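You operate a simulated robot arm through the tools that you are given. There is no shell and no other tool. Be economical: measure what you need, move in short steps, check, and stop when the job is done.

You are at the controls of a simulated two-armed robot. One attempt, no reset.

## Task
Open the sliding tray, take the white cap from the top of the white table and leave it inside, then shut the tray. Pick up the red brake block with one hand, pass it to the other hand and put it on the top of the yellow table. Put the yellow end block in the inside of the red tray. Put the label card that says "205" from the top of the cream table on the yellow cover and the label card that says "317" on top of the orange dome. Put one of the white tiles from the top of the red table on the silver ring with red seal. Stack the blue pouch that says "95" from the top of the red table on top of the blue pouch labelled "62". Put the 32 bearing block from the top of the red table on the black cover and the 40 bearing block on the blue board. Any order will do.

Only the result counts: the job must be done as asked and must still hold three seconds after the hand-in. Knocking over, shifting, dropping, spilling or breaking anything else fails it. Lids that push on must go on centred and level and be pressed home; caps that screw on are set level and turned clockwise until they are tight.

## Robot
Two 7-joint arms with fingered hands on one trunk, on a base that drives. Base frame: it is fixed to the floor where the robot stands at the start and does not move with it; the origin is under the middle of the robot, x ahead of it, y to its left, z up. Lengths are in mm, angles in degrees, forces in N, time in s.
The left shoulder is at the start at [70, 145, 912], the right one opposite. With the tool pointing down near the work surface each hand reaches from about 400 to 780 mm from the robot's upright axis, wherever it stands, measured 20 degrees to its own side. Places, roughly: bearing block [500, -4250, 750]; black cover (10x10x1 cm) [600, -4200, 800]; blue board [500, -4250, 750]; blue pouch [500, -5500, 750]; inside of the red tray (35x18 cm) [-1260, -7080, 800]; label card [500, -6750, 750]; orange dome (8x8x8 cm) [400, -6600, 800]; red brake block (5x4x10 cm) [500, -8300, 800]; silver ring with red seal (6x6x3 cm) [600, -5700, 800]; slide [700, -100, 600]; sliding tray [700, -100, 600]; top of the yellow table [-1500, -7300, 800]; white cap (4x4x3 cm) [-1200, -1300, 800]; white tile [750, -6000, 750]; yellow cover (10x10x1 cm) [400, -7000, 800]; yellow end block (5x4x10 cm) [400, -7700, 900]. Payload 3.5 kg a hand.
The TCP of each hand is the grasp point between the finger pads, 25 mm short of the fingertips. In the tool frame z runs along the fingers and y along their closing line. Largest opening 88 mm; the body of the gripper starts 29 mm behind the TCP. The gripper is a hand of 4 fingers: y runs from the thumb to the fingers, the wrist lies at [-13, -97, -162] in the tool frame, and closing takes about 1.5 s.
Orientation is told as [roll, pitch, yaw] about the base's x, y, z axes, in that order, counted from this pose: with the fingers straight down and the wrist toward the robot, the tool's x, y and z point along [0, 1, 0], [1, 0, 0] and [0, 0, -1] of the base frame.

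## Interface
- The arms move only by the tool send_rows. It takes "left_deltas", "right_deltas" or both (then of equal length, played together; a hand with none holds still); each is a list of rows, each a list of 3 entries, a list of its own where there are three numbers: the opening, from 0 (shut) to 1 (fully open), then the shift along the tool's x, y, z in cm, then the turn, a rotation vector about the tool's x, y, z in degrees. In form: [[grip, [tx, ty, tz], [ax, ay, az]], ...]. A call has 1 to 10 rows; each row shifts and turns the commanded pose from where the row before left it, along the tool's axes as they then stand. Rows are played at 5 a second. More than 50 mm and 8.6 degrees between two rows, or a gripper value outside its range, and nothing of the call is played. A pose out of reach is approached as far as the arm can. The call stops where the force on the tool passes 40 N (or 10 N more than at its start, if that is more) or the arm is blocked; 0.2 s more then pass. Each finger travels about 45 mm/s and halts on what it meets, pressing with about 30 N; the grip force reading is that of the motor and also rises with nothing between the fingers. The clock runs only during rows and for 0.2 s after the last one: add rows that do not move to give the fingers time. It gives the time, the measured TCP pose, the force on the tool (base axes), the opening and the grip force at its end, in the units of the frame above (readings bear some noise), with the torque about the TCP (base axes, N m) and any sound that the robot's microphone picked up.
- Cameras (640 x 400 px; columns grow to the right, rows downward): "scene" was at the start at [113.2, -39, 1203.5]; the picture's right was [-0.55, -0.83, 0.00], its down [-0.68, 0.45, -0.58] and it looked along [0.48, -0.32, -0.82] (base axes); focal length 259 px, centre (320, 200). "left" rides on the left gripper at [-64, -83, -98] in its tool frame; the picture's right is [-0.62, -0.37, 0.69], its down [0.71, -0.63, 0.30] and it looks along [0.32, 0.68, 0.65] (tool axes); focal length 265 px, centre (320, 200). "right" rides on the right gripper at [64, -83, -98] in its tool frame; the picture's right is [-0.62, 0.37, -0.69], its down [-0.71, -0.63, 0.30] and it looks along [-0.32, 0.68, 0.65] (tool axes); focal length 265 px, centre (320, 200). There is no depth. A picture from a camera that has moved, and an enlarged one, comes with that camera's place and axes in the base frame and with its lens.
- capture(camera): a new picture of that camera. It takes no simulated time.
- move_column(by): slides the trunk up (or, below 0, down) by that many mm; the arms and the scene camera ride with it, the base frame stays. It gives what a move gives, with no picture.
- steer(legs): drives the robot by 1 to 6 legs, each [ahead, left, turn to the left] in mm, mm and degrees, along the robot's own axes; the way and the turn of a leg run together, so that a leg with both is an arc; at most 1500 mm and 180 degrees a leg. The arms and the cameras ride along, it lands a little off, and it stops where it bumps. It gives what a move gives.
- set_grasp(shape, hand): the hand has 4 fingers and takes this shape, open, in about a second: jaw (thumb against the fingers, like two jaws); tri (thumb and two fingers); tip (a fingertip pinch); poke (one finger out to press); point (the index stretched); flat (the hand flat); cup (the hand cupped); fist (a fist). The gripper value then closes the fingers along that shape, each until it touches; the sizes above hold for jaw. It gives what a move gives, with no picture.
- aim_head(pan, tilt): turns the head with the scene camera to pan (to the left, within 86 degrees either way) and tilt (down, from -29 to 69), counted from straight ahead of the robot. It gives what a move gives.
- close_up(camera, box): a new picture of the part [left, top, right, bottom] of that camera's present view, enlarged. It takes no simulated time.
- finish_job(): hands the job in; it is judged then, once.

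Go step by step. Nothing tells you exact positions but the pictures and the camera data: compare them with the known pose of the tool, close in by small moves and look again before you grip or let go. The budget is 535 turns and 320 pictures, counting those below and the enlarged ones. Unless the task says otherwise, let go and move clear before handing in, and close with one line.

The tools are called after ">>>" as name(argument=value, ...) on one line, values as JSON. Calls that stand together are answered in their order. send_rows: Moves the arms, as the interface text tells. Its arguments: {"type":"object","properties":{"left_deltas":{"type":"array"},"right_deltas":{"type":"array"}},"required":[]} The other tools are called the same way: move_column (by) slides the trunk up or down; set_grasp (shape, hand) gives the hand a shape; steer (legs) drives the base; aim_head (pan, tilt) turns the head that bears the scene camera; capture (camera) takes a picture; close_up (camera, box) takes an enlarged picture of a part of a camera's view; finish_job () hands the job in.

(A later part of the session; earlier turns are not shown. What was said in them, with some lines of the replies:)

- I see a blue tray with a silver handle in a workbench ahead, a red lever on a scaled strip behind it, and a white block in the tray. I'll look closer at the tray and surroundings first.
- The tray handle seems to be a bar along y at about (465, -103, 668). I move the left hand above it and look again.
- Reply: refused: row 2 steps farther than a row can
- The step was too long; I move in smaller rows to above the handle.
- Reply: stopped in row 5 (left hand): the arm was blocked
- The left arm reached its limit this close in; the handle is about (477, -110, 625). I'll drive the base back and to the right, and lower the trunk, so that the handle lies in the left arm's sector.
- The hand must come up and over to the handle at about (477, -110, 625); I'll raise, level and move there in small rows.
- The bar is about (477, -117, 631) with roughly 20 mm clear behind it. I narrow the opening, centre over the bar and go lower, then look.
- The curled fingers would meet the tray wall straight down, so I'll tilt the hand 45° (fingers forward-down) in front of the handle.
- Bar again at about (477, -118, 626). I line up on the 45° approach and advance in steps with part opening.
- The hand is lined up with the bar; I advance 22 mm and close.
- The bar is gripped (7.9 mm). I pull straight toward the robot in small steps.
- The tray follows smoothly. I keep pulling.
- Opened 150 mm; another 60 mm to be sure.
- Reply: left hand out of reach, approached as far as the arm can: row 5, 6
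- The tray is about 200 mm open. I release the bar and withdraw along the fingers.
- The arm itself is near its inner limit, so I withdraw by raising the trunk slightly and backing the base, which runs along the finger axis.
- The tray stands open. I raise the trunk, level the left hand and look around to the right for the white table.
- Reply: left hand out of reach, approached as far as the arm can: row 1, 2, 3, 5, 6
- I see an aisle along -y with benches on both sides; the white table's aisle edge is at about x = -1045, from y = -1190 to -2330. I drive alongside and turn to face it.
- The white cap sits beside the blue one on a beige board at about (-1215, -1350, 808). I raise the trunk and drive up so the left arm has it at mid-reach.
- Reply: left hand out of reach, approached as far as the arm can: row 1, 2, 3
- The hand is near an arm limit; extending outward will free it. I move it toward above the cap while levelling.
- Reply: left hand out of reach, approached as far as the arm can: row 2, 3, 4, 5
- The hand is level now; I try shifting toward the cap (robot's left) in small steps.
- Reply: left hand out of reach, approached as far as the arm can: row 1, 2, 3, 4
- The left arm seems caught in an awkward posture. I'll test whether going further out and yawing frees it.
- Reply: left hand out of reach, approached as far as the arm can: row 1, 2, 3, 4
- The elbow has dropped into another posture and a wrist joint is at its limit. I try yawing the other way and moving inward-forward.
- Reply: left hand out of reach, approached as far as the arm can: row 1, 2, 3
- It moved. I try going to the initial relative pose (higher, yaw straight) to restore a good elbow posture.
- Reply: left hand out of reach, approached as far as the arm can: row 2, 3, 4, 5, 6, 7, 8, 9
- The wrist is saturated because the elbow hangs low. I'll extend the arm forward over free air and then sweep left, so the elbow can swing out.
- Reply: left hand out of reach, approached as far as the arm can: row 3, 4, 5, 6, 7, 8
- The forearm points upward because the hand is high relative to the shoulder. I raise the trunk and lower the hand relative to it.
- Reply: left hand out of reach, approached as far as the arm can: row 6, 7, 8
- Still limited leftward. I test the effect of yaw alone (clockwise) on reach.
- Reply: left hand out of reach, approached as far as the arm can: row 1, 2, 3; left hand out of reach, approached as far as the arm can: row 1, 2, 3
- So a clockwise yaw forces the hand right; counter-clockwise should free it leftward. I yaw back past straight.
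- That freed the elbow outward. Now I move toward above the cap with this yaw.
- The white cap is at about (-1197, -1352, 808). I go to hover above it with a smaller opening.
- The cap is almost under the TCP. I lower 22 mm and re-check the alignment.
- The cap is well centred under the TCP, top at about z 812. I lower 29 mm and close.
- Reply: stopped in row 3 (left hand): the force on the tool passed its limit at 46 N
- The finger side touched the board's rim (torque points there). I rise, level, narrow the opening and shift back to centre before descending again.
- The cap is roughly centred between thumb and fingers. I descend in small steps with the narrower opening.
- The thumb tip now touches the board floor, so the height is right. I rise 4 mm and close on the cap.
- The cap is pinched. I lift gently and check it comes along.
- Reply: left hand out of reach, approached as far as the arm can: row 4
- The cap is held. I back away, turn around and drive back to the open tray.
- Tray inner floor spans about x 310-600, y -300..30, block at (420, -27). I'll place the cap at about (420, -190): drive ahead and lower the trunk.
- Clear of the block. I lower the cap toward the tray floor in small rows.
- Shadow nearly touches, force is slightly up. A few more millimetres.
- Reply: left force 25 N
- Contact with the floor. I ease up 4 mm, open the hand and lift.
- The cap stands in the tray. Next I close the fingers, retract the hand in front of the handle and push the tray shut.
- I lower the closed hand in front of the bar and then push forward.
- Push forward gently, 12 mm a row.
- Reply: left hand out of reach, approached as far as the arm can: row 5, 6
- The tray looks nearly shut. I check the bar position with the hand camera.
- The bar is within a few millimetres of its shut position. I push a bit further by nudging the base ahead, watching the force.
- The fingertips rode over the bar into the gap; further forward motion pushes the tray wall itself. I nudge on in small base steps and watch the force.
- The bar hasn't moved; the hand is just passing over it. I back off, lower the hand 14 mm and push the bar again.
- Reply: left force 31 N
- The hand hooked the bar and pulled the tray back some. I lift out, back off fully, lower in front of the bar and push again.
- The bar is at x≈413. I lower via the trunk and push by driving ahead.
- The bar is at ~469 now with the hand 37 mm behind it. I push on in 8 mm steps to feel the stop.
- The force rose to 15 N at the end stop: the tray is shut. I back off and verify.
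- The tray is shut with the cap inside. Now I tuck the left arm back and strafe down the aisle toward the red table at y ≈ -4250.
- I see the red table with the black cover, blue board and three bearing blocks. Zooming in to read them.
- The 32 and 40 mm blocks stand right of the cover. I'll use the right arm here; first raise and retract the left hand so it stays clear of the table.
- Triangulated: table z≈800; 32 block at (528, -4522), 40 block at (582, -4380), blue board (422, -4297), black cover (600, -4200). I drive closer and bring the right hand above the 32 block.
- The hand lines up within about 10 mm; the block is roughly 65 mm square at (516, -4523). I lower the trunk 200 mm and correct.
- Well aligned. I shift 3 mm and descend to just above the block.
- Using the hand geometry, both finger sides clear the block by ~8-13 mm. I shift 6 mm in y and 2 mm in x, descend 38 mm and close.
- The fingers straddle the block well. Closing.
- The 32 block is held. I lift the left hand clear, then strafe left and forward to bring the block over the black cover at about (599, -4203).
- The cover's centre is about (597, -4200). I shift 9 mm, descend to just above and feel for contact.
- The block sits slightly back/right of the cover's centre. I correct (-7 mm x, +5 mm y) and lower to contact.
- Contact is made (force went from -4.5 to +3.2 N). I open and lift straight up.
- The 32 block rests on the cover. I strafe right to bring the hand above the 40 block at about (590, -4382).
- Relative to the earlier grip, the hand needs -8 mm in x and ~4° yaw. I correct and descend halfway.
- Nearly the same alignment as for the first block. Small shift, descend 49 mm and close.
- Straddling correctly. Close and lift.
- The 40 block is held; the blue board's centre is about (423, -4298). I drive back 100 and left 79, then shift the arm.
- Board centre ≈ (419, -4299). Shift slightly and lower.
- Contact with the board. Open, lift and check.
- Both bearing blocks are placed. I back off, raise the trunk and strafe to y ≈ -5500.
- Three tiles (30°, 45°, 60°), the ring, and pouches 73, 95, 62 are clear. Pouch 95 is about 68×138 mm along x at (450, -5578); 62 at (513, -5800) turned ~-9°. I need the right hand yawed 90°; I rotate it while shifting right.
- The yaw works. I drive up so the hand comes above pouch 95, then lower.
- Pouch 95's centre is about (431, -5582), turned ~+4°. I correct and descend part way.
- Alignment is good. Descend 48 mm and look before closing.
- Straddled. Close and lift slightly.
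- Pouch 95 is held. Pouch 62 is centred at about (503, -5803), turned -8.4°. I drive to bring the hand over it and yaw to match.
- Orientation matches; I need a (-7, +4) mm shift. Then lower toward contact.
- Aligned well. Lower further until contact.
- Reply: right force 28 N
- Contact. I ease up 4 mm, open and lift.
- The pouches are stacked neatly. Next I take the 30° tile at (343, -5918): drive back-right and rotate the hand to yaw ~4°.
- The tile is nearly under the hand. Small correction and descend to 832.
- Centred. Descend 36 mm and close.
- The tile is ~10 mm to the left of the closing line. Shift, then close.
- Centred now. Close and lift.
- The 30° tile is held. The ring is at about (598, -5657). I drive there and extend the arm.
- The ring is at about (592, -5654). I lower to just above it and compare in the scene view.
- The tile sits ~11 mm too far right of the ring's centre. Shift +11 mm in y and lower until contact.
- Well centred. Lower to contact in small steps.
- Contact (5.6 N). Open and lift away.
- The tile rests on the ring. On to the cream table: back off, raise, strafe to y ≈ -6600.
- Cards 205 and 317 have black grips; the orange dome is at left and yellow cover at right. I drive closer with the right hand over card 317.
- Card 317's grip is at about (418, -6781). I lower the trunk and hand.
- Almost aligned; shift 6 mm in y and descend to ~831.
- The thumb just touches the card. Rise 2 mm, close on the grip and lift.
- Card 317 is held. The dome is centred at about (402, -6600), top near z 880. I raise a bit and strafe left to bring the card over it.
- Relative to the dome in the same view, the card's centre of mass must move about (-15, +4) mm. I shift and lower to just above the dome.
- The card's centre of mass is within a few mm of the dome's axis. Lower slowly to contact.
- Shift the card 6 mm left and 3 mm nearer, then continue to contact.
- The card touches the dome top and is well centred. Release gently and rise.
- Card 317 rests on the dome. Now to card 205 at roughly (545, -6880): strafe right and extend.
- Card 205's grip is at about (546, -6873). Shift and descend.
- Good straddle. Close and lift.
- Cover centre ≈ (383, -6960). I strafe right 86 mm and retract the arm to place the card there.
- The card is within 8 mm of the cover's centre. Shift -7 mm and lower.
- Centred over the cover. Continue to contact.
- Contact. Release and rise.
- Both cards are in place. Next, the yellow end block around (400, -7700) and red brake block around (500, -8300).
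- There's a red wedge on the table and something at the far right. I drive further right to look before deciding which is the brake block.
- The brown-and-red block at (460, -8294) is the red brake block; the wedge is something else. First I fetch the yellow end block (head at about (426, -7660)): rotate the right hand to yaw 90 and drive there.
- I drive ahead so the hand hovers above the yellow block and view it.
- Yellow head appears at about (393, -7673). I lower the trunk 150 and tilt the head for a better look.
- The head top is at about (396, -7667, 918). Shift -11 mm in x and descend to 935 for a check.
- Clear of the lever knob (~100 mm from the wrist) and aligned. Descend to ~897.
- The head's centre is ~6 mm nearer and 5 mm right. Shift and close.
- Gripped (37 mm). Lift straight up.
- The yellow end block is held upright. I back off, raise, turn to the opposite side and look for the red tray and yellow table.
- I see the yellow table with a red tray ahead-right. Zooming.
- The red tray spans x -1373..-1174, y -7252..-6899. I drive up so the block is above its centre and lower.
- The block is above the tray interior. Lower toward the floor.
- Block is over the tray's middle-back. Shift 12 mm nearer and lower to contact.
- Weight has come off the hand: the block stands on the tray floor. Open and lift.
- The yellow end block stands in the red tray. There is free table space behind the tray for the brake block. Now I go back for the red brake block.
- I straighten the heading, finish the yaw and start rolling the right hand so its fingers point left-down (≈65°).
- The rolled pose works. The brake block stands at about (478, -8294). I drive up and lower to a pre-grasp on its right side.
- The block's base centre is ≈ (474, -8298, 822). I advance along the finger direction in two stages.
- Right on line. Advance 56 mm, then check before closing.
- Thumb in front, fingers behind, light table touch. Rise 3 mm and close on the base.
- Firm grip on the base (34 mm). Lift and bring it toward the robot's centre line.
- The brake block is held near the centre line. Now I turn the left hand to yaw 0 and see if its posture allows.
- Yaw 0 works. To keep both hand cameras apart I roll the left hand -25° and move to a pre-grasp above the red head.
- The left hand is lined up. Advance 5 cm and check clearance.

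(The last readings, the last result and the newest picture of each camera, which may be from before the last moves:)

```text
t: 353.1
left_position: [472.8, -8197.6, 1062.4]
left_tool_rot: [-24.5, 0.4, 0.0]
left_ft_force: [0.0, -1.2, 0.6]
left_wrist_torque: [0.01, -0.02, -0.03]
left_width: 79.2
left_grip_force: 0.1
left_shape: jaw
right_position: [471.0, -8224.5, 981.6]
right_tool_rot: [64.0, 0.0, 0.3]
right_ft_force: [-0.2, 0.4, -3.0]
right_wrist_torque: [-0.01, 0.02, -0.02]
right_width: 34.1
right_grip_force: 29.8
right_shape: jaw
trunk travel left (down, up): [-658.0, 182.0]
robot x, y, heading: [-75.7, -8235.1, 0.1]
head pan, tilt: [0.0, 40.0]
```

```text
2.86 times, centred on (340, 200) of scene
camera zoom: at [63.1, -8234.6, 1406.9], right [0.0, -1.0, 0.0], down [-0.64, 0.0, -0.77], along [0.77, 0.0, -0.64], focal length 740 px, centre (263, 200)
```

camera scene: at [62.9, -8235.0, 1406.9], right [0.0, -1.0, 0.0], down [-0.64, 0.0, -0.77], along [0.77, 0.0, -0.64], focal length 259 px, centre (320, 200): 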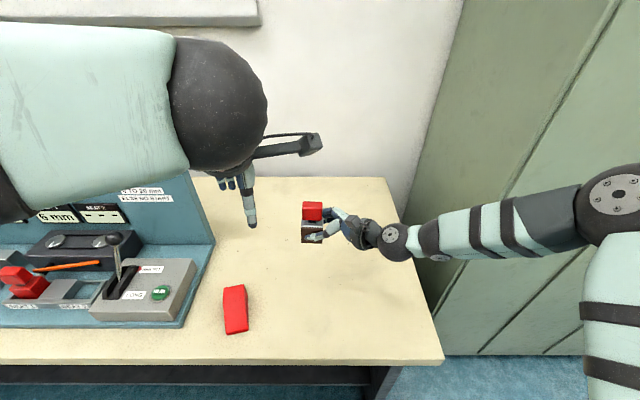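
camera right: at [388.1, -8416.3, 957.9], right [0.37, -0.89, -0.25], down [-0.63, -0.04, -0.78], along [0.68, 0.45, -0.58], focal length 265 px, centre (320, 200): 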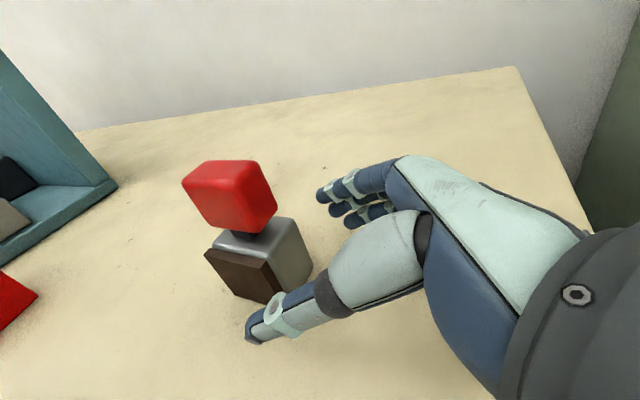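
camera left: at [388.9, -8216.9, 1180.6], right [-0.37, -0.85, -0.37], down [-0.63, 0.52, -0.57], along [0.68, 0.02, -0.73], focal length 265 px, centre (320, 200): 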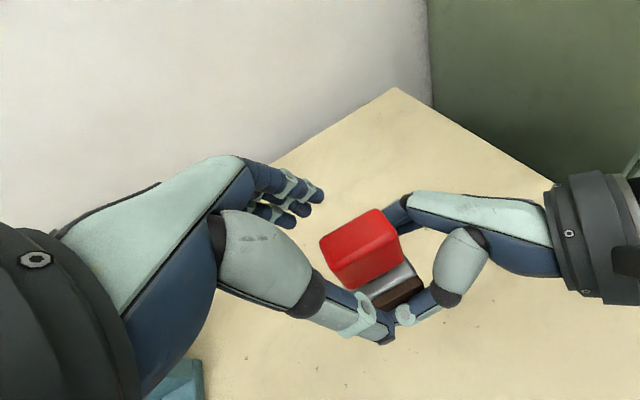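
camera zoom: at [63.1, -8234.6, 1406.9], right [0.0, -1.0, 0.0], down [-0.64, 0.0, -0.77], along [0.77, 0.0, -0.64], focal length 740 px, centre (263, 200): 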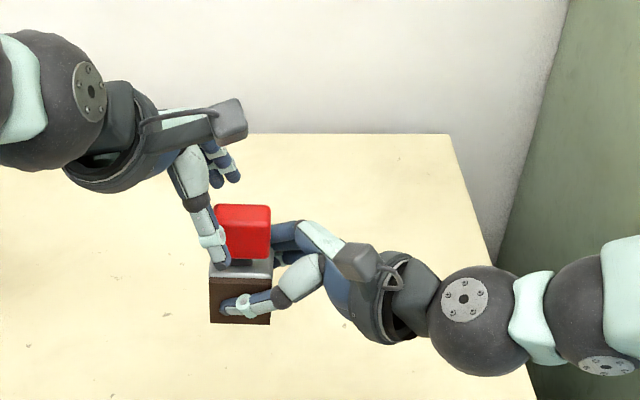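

Clearance is fine. Advance 25 mm more and close on the head.

>>> send_rows(left_deltas=[[0.9, [-0.2, 0, 1.3], [0, 0, 0]], [0.9, [-0.2, 0, 1.2], [0, 0, 0]], [0.9, [0, 0, 0], [0, 0, 0]]])

>>> close_up(camera="left", box=[240, 160, 480, 380])

>>> close_up(camera="scene", box=[270, 150, 390, 250])

```text
t: 353.9
left_position: [470.7, -8211.6, 1042.0]
left_tool_rot: [-24.5, 0.3, 0.1]
left_ft_force: [-0.1, 0.2, -0.2]
left_wrist_torque: [0.01, 0.03, 0.05]
left_width: 79.4
left_grip_force: 0.1
left_shape: jaw
right_position: [470.3, -8224.3, 982.2]
right_tool_rot: [63.9, 0.0, 0.2]
right_ft_force: [0.0, -0.8, -3.2]
right_wrist_torque: [-0.04, 0.01, 0.01]
right_width: 34.2
right_grip_force: 29.9
right_shape: jaw
trunk travel left (down, up): [-658.0, 182.0]
robot x, y, heading: [-76.7, -8237.0, 0.0]
head pan, tilt: [0.0, 40.0]
```

```text
1.82 times, centred on (360, 270) of left
camera zoom: at [387.2, -8231.1, 1159.9], right [-0.37, -0.85, -0.37], down [-0.63, 0.52, -0.57], along [0.68, 0.02, -0.73], focal length 483 px, centre (247, 73)
```

zoom: 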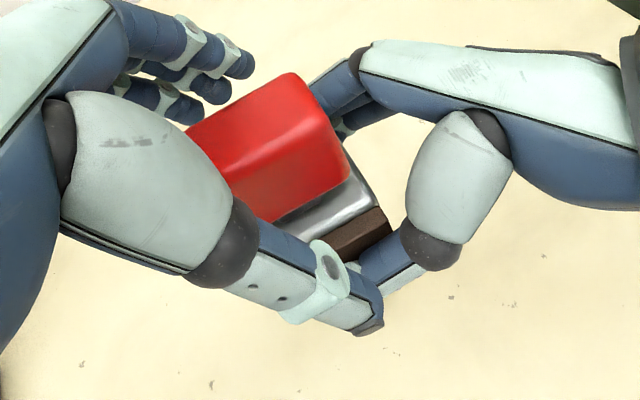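

```text
4.00 times, centred on (330, 200) of scene
camera zoom: at [62.9, -8234.3, 1406.9], right [0.0, -1.0, 0.0], down [-0.64, 0.0, -0.77], along [0.77, 0.0, -0.64], focal length 1036 px, centre (280, 200)
```

zoom: 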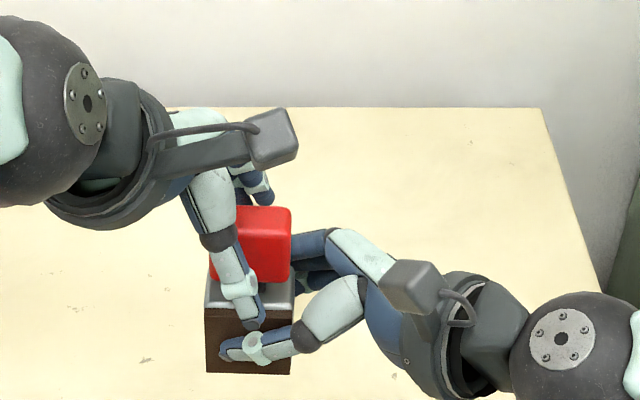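

Thumb in front, fingers behind the head. Close the left hand.

>>> send_rows(left_deltas=[[0.7, [0, 0, 0], [0, 0, 0]], [0.5, [0, 0, 0], [0, 0, 0]], [0.2, [0, 0, 0], [0, 0, 0]], [0, [0, 0, 0], [0, 0, 0]], [0, [0, 0, 0], [0, 0, 0]], [0, [0, 0, 0], [0, 0, 0]], [0, [0, 0, 0], [0, 0, 0]]])

>>> close_up(camera="left", box=[240, 160, 480, 380])

>>> close_up(camera="scene", box=[270, 150, 390, 250])

```text
t: 355.5
left_position: [470.4, -8213.0, 1041.8]
left_tool_rot: [-24.4, 0.4, 0.0]
left_ft_force: [1.6, -0.2, 0.7]
left_wrist_torque: [-0.03, -0.09, -0.07]
left_width: 21.0
left_grip_force: 29.4
left_shape: jaw
right_position: [470.4, -8223.6, 981.7]
right_tool_rot: [63.9, 0.1, 0.2]
right_ft_force: [-1.6, 0.1, -2.1]
right_wrist_torque: [-0.02, -0.03, 0.12]
right_width: 33.9
right_grip_force: 29.9
right_shape: jaw
trunk travel left (down, up): [-658.0, 182.0]
robot x, y, heading: [-73.3, -8236.0, 0.2]
head pan, tilt: [0.0, 40.0]
```

```text
1.82 times, centred on (360, 270) of left
camera zoom: at [387.5, -8231.2, 1159.9], right [-0.37, -0.85, -0.37], down [-0.63, 0.52, -0.57], along [0.68, 0.02, -0.73], focal length 483 px, centre (247, 73)
```

zoom: 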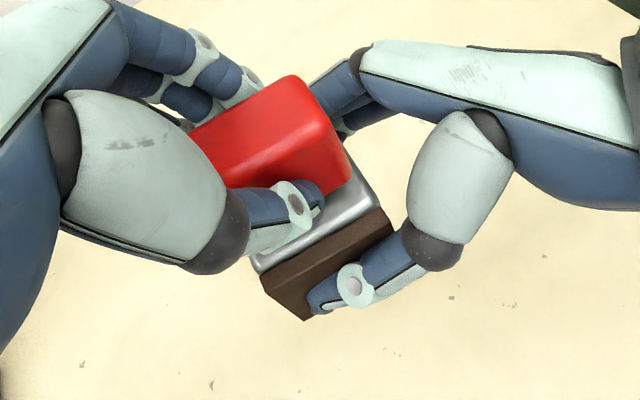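

```text
4.00 times, centred on (330, 200) of scene
camera zoom: at [63.1, -8234.6, 1406.9], right [0.0, -1.0, 0.0], down [-0.64, 0.0, -0.77], along [0.77, 0.0, -0.64], focal length 1036 px, centre (280, 200)
```

zoom: 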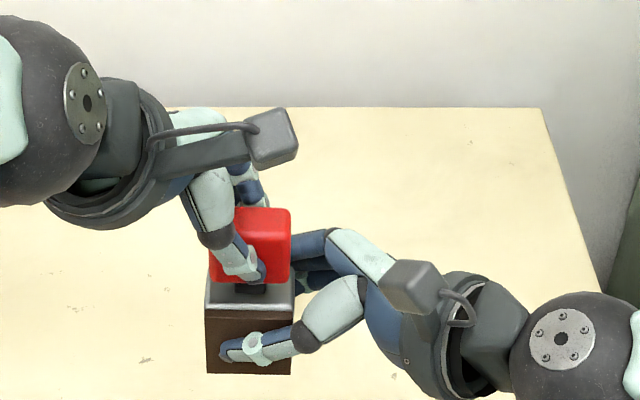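

Both hands hold it. Now open the right hand and withdraw along its fingers.

>>> send_rows(right_deltas=[[0.5, [0, 0, 0], [0, 0, 0]], [0.7, [0, 0, 0], [0, 0, 0]], [0.75, [0, 0, 0], [0, 0, 0]], [0.75, [0, 0, -1], [0, 0, 0]], [0.75, [0, 0, -3], [0, 0, 0]], [0.75, [0, 0, -4], [0, 0, 0]], [0.75, [0, 0, -4], [0, 0, 0]], [0.75, [0, 0, -4], [0, 0, 0]]])

>>> capture(camera="scene")

```text
t: 357.3
left_position: [469.7, -8212.6, 1042.5]
left_tool_rot: [-24.4, 0.3, -0.1]
left_ft_force: [0.4, -0.1, 0.6]
left_wrist_torque: [0.0, -0.02, -0.01]
left_width: 21.2
left_grip_force: 29.7
left_shape: jaw
right_position: [470.5, -8368.5, 1053.5]
right_tool_rot: [64.0, -0.1, 0.2]
right_ft_force: [-0.8, -0.1, -0.1]
right_wrist_torque: [0.0, 0.01, 0.0]
right_width: 65.5
right_grip_force: 0.1
right_shape: jaw
trunk travel left (down, up): [-658.0, 182.0]
robot x, y, heading: [-73.4, -8235.6, -0.0]
head pan, tilt: [0.0, 40.0]
```

```text
97 pictures are left
camera scene: at [61.9, -8236.1, 1407.0], right [0.0, -1.0, 0.0], down [-0.64, 0.0, -0.77], along [0.77, 0.0, -0.64], focal length 259 px, centre (320, 200)
```

scene: 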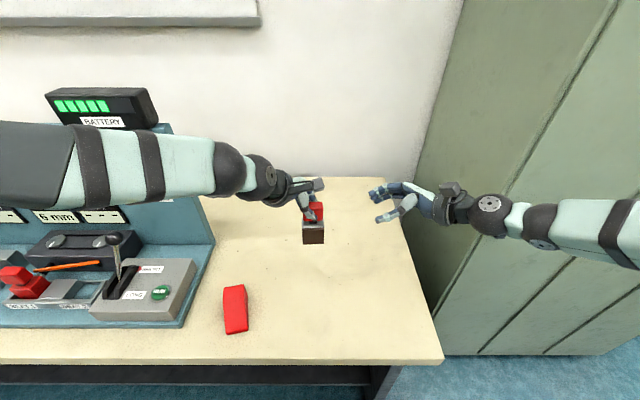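

The left hand alone holds the block. I back off, strafe up the aisle and turn to the yellow table.

>>> steer(legs=[[-330, 0, 0]])

>>> capture(camera="left")

```text
t: 359.4
left_position: [142.6, -8211.8, 1041.9]
left_tool_rot: [-24.5, 0.5, 0.3]
left_ft_force: [-1.0, -0.2, -1.6]
left_wrist_torque: [0.01, -0.03, -0.01]
left_width: 21.0
left_grip_force: 30.2
left_shape: jaw
right_position: [144.1, -8365.5, 1051.7]
right_tool_rot: [64.1, 0.1, 0.6]
right_ft_force: [-0.2, 0.5, -0.1]
right_wrist_torque: [0.0, 0.0, 0.03]
right_width: 65.6
right_grip_force: 0.1
right_shape: jaw
trunk travel left (down, up): [-658.0, 182.0]
robot x, y, heading: [-402.1, -8236.6, 0.4]
head pan, tilt: [0.0, 40.0]
```

```text
96 pictures are left
camera left: at [60.1, -8230.4, 1159.5], right [-0.37, -0.85, -0.37], down [-0.64, 0.52, -0.57], along [0.68, 0.03, -0.73], focal length 265 px, centre (320, 200)
```

left: 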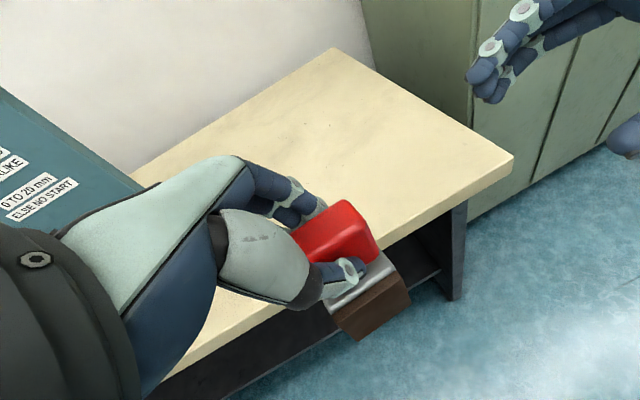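

Held firmly. Strafe and turn.

>>> steer(legs=[[0, 1255, -0.3], [0, 0, 180]])

>>> capture(camera="scene")

```text
t: 373.2
left_position: [-952.6, -6987.0, 1041.0]
left_tool_rot: [-24.5, 0.5, 179.5]
left_ft_force: [1.1, -0.6, -2.8]
left_wrist_torque: [-0.01, 0.01, -0.01]
left_width: 20.5
left_grip_force: 30.1
left_shape: jaw
right_position: [-951.4, -6831.2, 1053.3]
right_tool_rot: [64.0, 0.0, 179.6]
right_ft_force: [0.8, 0.7, -0.2]
right_wrist_torque: [-0.02, 0.0, 0.0]
right_width: 65.8
right_grip_force: 0.0
right_shape: jaw
trunk travel left (down, up): [-658.0, 182.0]
robot x, y, heading: [-407.5, -6965.6, 179.7]
head pan, tilt: [0.0, 40.0]
```

```text
95 pictures are left
camera scene: at [-540.0, -6966.6, 1406.9], right [0.01, 1.0, 0.0], down [0.64, 0.0, -0.77], along [-0.77, 0.01, -0.64], focal length 259 px, centre (320, 200)
```

scene: 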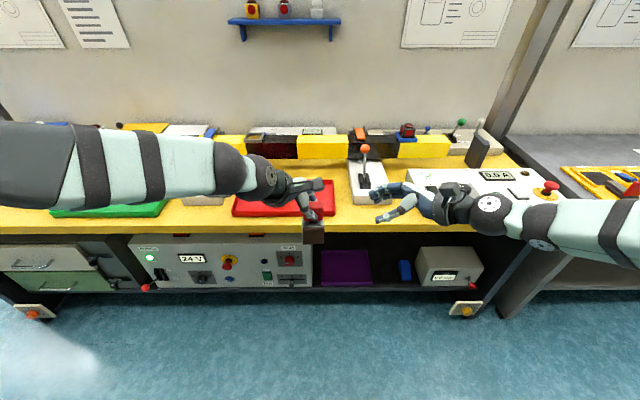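

I see free table space in front of the orange-knob lever box, right of the red tray: x -1119..-1231 around y -6815. I drive there with the block.

>>> close_up(camera="scene", box=[280, 130, 480, 250])

>>> steer(legs=[[215, -170, 0.3]])

>>> capture(camera="scene")

>>> capture(camera="left")

```text
3.20 times, centred on (380, 190) of scene
camera zoom: at [-540.0, -6966.6, 1406.9], right [0.01, 1.0, 0.0], down [0.64, 0.0, -0.77], along [-0.77, 0.01, -0.64], focal length 828 px, centre (128, 232)
```

zoom: 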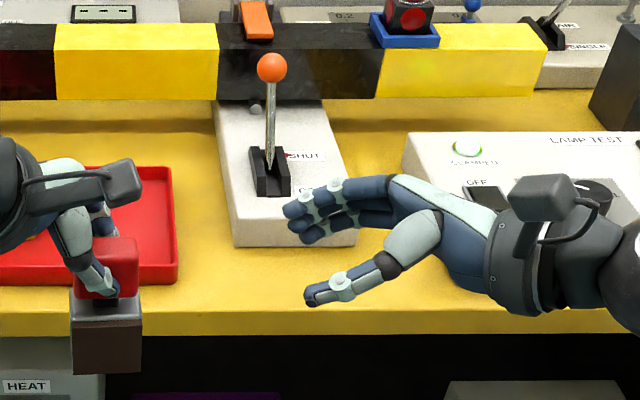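

```text
t: 375.1
left_position: [-1167.3, -6819.0, 1042.2]
left_tool_rot: [-24.5, 0.3, 179.9]
left_ft_force: [0.0, 0.0, -2.5]
left_wrist_torque: [-0.01, 0.0, 0.01]
left_width: 20.6
left_grip_force: 30.1
left_shape: jaw
right_position: [-1166.8, -6663.8, 1052.9]
right_tool_rot: [63.9, 0.0, 180.0]
right_ft_force: [0.5, 0.1, -0.5]
right_wrist_torque: [-0.08, 0.02, 0.0]
right_width: 65.8
right_grip_force: 0.1
right_shape: jaw
trunk travel left (down, up): [-658.0, 182.0]
robot x, y, heading: [-618.4, -6793.3, 180.2]
head pan, tilt: [0.0, 40.0]
```

```text
93 pictures are left
camera scene: at [-754.3, -6795.2, 1407.0], right [0.0, 1.0, 0.0], down [0.64, 0.0, -0.77], along [-0.77, 0.0, -0.64], focal length 259 px, centre (320, 200)
```

scene: 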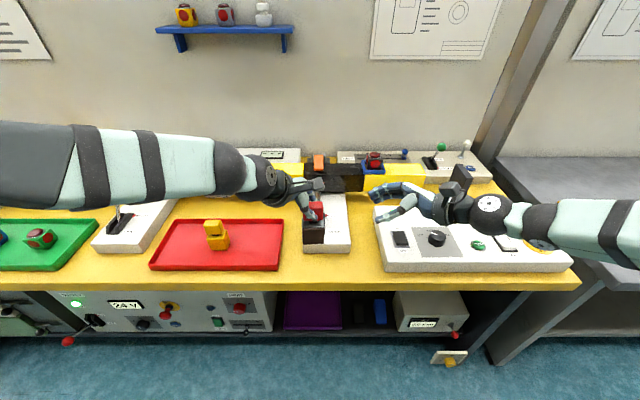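

```text
92 pictures are left
camera left: at [-1085.0, -6801.1, 1160.1], right [0.37, 0.85, -0.37], down [0.63, -0.53, -0.57], along [-0.68, -0.02, -0.73], focal length 265 px, centre (320, 200)
```

left: 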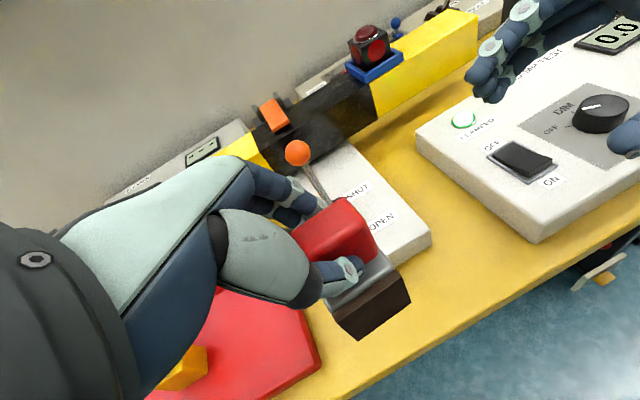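

The strip in front of the lever box is free (x -1126..-1229). I nudge 14 mm deeper and lower the block.

>>> send_rows(left_deltas=[[0, [1.26, 1.4, 2.73], [0, 0, 0]], [0, [1.68, 0, 3.64], [0, 0, 0]], [0, [1.68, 0, 3.64], [0, 0, 0]], [0, [0, 0, 0], [0, 0, 0]]])

>>> capture(camera="left")

>>> close_up(camera="scene", box=[240, 160, 420, 310])

```text
t: 376.1
left_position: [-1181.6, -6816.2, 931.7]
left_tool_rot: [-24.5, 0.3, 179.8]
left_ft_force: [0.5, -0.1, -3.1]
left_wrist_torque: [-0.02, 0.0, -0.02]
left_width: 20.7
left_grip_force: 29.8
left_shape: jaw
right_position: [-1167.1, -6662.8, 1052.3]
right_tool_rot: [64.0, 0.0, 179.9]
right_ft_force: [-0.1, -0.9, 0.1]
right_wrist_torque: [0.01, -0.01, -0.02]
right_width: 65.6
right_grip_force: 0.2
right_shape: jaw
trunk travel left (down, up): [-658.0, 182.0]
robot x, y, heading: [-620.0, -6797.0, 180.1]
head pan, tilt: [0.0, 40.0]
```

```text
91 pictures are left
camera left: at [-1098.5, -6799.7, 1050.3], right [0.37, 0.85, -0.37], down [0.63, -0.53, -0.57], along [-0.68, -0.02, -0.73], focal length 265 px, centre (320, 200)
```

left: 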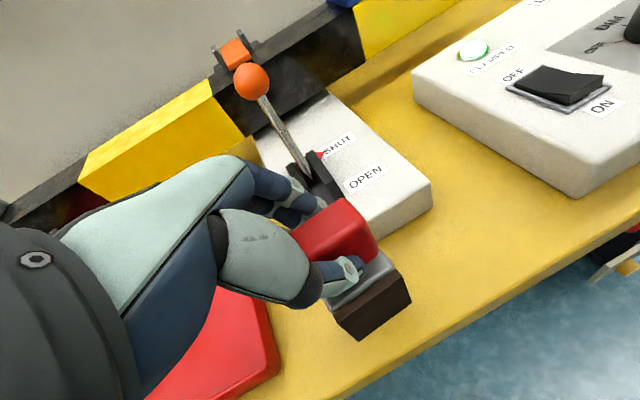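

```text
2.67 times, centred on (330, 235) of scene
camera zoom: at [-754.3, -6794.8, 1407.0], right [0.0, 1.0, 0.0], down [0.64, 0.0, -0.77], along [-0.77, 0.0, -0.64], focal length 690 px, centre (293, 107)
```

zoom: 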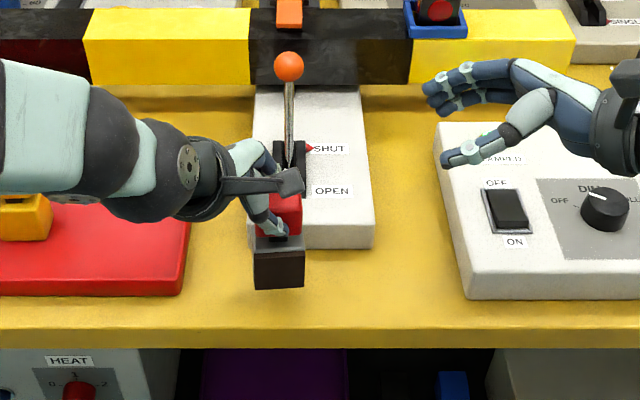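

The landing spot is clear. Lower to contact.

>>> send_rows(left_deltas=[[0, [0.63, 0, 1.37], [0, 0, 0]], [0, [0.42, 0, 0.91], [0, 0, 0]], [0, [0.21, 0, 0.46], [0, 0, 0]], [0, [0, 0, 0], [0, 0, 0]]])

>>> send_rows(left_deltas=[[0, [0.13, 0, 0.27], [0, 0, 0]], [0, [0, 0, 0], [0, 0, 0]]])

>>> close_up(camera="scene", box=[240, 160, 420, 310])

```text
t: 377.1
left_position: [-1181.7, -6815.9, 901.6]
left_tool_rot: [-24.6, 0.4, 179.8]
left_ft_force: [0.3, 0.0, -2.2]
left_wrist_torque: [-0.02, 0.01, 0.0]
left_width: 20.7
left_grip_force: 30.7
left_shape: jaw
right_position: [-1166.9, -6663.4, 1052.7]
right_tool_rot: [64.1, -0.1, 180.1]
right_ft_force: [-0.7, 0.0, 0.4]
right_wrist_torque: [0.01, 0.02, 0.0]
right_width: 65.7
right_grip_force: 0.0
right_shape: jaw
trunk travel left (down, up): [-658.0, 182.0]
robot x, y, heading: [-624.9, -6799.6, 180.2]
head pan, tilt: [0.0, 40.0]
```

```text
t: 377.7
left_position: [-1180.9, -6817.0, 898.0]
left_tool_rot: [-24.5, 0.5, 179.9]
left_ft_force: [0.9, -0.3, -2.2]
left_wrist_torque: [-0.02, 0.02, 0.02]
left_width: 20.8
left_grip_force: 30.3
left_shape: jaw
right_position: [-1167.0, -6661.7, 1053.5]
right_tool_rot: [64.1, 0.0, 180.0]
right_ft_force: [-0.1, -1.0, 0.9]
right_wrist_torque: [-0.01, 0.0, 0.0]
right_width: 65.4
right_grip_force: 0.0
right_shape: jaw
trunk travel left (down, up): [-658.0, 182.0]
robot x, y, heading: [-621.3, -6794.0, 180.1]
head pan, tilt: [0.0, 40.0]
```

```text
2.67 times, centred on (330, 235) of scene
camera zoom: at [-755.0, -6794.6, 1406.9], right [0.0, 1.0, 0.0], down [0.64, 0.0, -0.77], along [-0.77, 0.0, -0.64], focal length 690 px, centre (293, 107)
```

zoom: 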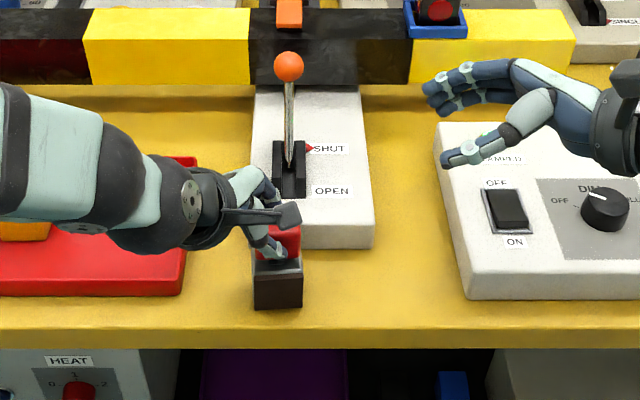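

>>> send_rows(left_deltas=[[0, [0.13, 0, 0.27], [0, 0, 0]], [0, [0, 0, 0], [0, 0, 0]]])

>>> send_rows(left_deltas=[[0, [0.08, 0, 0.18], [0, 0, 0]], [0, [0, 0, 0], [0, 0, 0]]])

>>> send_rows(left_deltas=[[0, [0.08, 0, 0.18], [0, 0, 0]], [0, [0, 0, 0], [0, 0, 0]]])

```text
t: 378.3
left_position: [-1180.0, -6818.1, 894.6]
left_tool_rot: [-24.4, 0.4, 179.7]
left_ft_force: [-1.1, -0.1, -1.7]
left_wrist_torque: [-0.01, 0.03, -0.01]
left_width: 20.7
left_grip_force: 30.0
left_shape: jaw
right_position: [-1167.0, -6662.8, 1053.9]
right_tool_rot: [64.0, 0.0, 180.0]
right_ft_force: [-0.2, 0.6, 0.0]
right_wrist_torque: [0.03, 0.0, -0.01]
right_width: 65.8
right_grip_force: 0.1
right_shape: jaw
trunk travel left (down, up): [-658.0, 182.0]
robot x, y, heading: [-616.5, -6800.3, 180.2]
head pan, tilt: [0.0, 40.0]
```

```text
t: 378.9
left_position: [-1180.1, -6818.6, 894.6]
left_tool_rot: [-24.4, 0.3, 179.9]
left_ft_force: [0.3, -1.6, 3.7]
left_wrist_torque: [-0.01, 0.01, -0.03]
left_width: 21.1
left_grip_force: 30.2
left_shape: jaw
right_position: [-1167.3, -6663.1, 1051.9]
right_tool_rot: [64.0, 0.0, 180.0]
right_ft_force: [-0.1, 0.2, 0.2]
right_wrist_torque: [0.03, -0.01, 0.05]
right_width: 65.8
right_grip_force: 0.1
right_shape: jaw
trunk travel left (down, up): [-658.0, 182.0]
robot x, y, heading: [-622.0, -6793.5, 179.9]
head pan, tilt: [0.0, 40.0]
```

```text
t: 379.5
left_position: [-1180.1, -6819.2, 893.8]
left_tool_rot: [-24.6, 0.1, 179.7]
left_ft_force: [1.7, -3.8, 11.0]
left_wrist_torque: [0.03, 0.12, 0.01]
left_width: 21.3
left_grip_force: 29.6
left_shape: jaw
right_position: [-1165.4, -6663.4, 1052.7]
right_tool_rot: [63.9, 0.0, -180.0]
right_ft_force: [-0.2, 0.2, 0.3]
right_wrist_torque: [0.02, -0.03, -0.02]
right_width: 65.7
right_grip_force: 0.0
right_shape: jaw
trunk travel left (down, up): [-658.0, 182.0]
robot x, y, heading: [-617.7, -6798.5, 180.0]
head pan, tilt: [0.0, 40.0]
```

The block stands on the table. Open gently and withdraw along the fingers.

>>> send_rows(left_deltas=[[0.35, [0, 0, 0], [0, 0, 0]], [0.55, [0, 0, 0], [0, 0, 0]], [0.65, [0, 0, 0], [0, 0, 0]], [0.65, [0, 0, -1], [0, 0, 0]], [0.65, [0, 0, -3], [0, 0, 0]], [0.65, [0, 0, -4], [0, 0, 0]], [0.65, [0, 0, -4], [0, 0, 0]], [0.65, [0, 0, 0], [0, 0, 0]]])

>>> capture(camera="scene")

>>> capture(camera="left")

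```text
t: 381.3
left_position: [-1179.5, -6867.8, 998.9]
left_tool_rot: [-24.6, 0.5, 179.9]
left_ft_force: [-0.1, 0.3, 0.1]
left_wrist_torque: [0.03, -0.03, 0.0]
left_width: 56.6
left_grip_force: 0.1
left_shape: jaw
right_position: [-1167.5, -6662.2, 1051.1]
right_tool_rot: [64.0, 0.0, 180.0]
right_ft_force: [1.0, 0.2, 1.2]
right_wrist_torque: [0.0, -0.01, 0.0]
right_width: 65.5
right_grip_force: 0.0
right_shape: jaw
trunk travel left (down, up): [-658.0, 182.0]
robot x, y, heading: [-620.3, -6798.4, 180.2]
head pan, tilt: [0.0, 40.0]
```

```text
88 pictures are left
camera scene: at [-755.2, -6794.3, 1406.9], right [0.0, 1.0, 0.0], down [0.64, 0.0, -0.77], along [-0.77, 0.0, -0.64], focal length 259 px, centre (320, 200)
```

scene: 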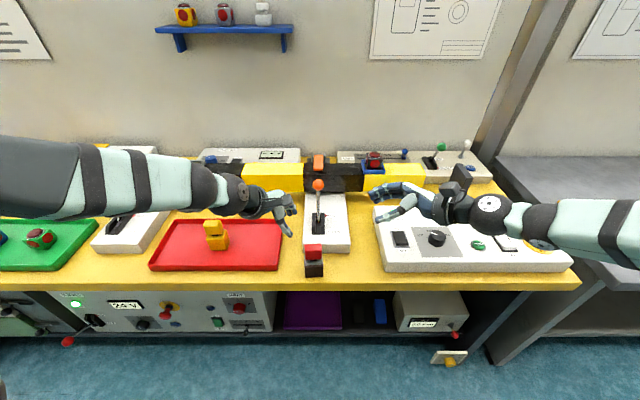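

```text
87 pictures are left
camera left: at [-1097.7, -6851.4, 1118.1], right [0.37, 0.85, -0.37], down [0.63, -0.53, -0.57], along [-0.68, -0.02, -0.73], focal length 265 px, centre (320, 200)
```

left: 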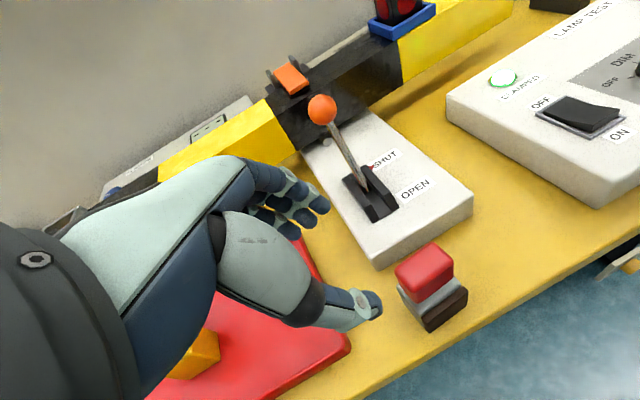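

The brake block stands upright on the yellow table, the end block is in the tray. I back clear of the table and take a last look.

>>> steer(legs=[[-220, 0, 0]])

>>> capture(camera="scene")

```text
t: 383.0
left_position: [-963.7, -6866.8, 998.6]
left_tool_rot: [-24.5, 0.4, 179.7]
left_ft_force: [-0.3, 0.3, 0.4]
left_wrist_torque: [-0.01, -0.02, -0.04]
left_width: 56.6
left_grip_force: 0.0
left_shape: jaw
right_position: [-951.1, -6662.7, 1052.8]
right_tool_rot: [64.0, 0.0, 179.9]
right_ft_force: [0.7, 0.0, -0.1]
right_wrist_torque: [0.0, -0.02, 0.02]
right_width: 65.8
right_grip_force: 0.0
right_shape: jaw
trunk travel left (down, up): [-658.0, 182.0]
robot x, y, heading: [-404.6, -6793.3, 180.1]
head pan, tilt: [0.0, 40.0]
```

```text
86 pictures are left
camera scene: at [-538.5, -6794.6, 1406.9], right [0.0, 1.0, 0.0], down [0.64, 0.0, -0.77], along [-0.77, 0.0, -0.64], focal length 259 px, centre (320, 200)
```

scene: 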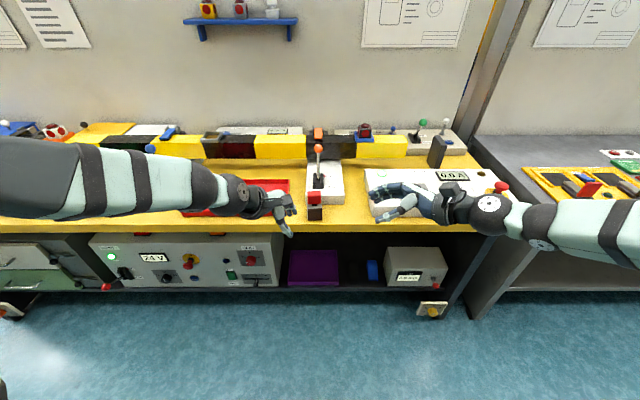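

Everything asked for is placed and both hands are empty and clear, so I hand the job in.

>>> finish_job()

```text
The job is handed in.
```

I finished every part of the task and handed the job in. I checked each placement by picture as I made it, but did not go back for a final look at the earlier ones.
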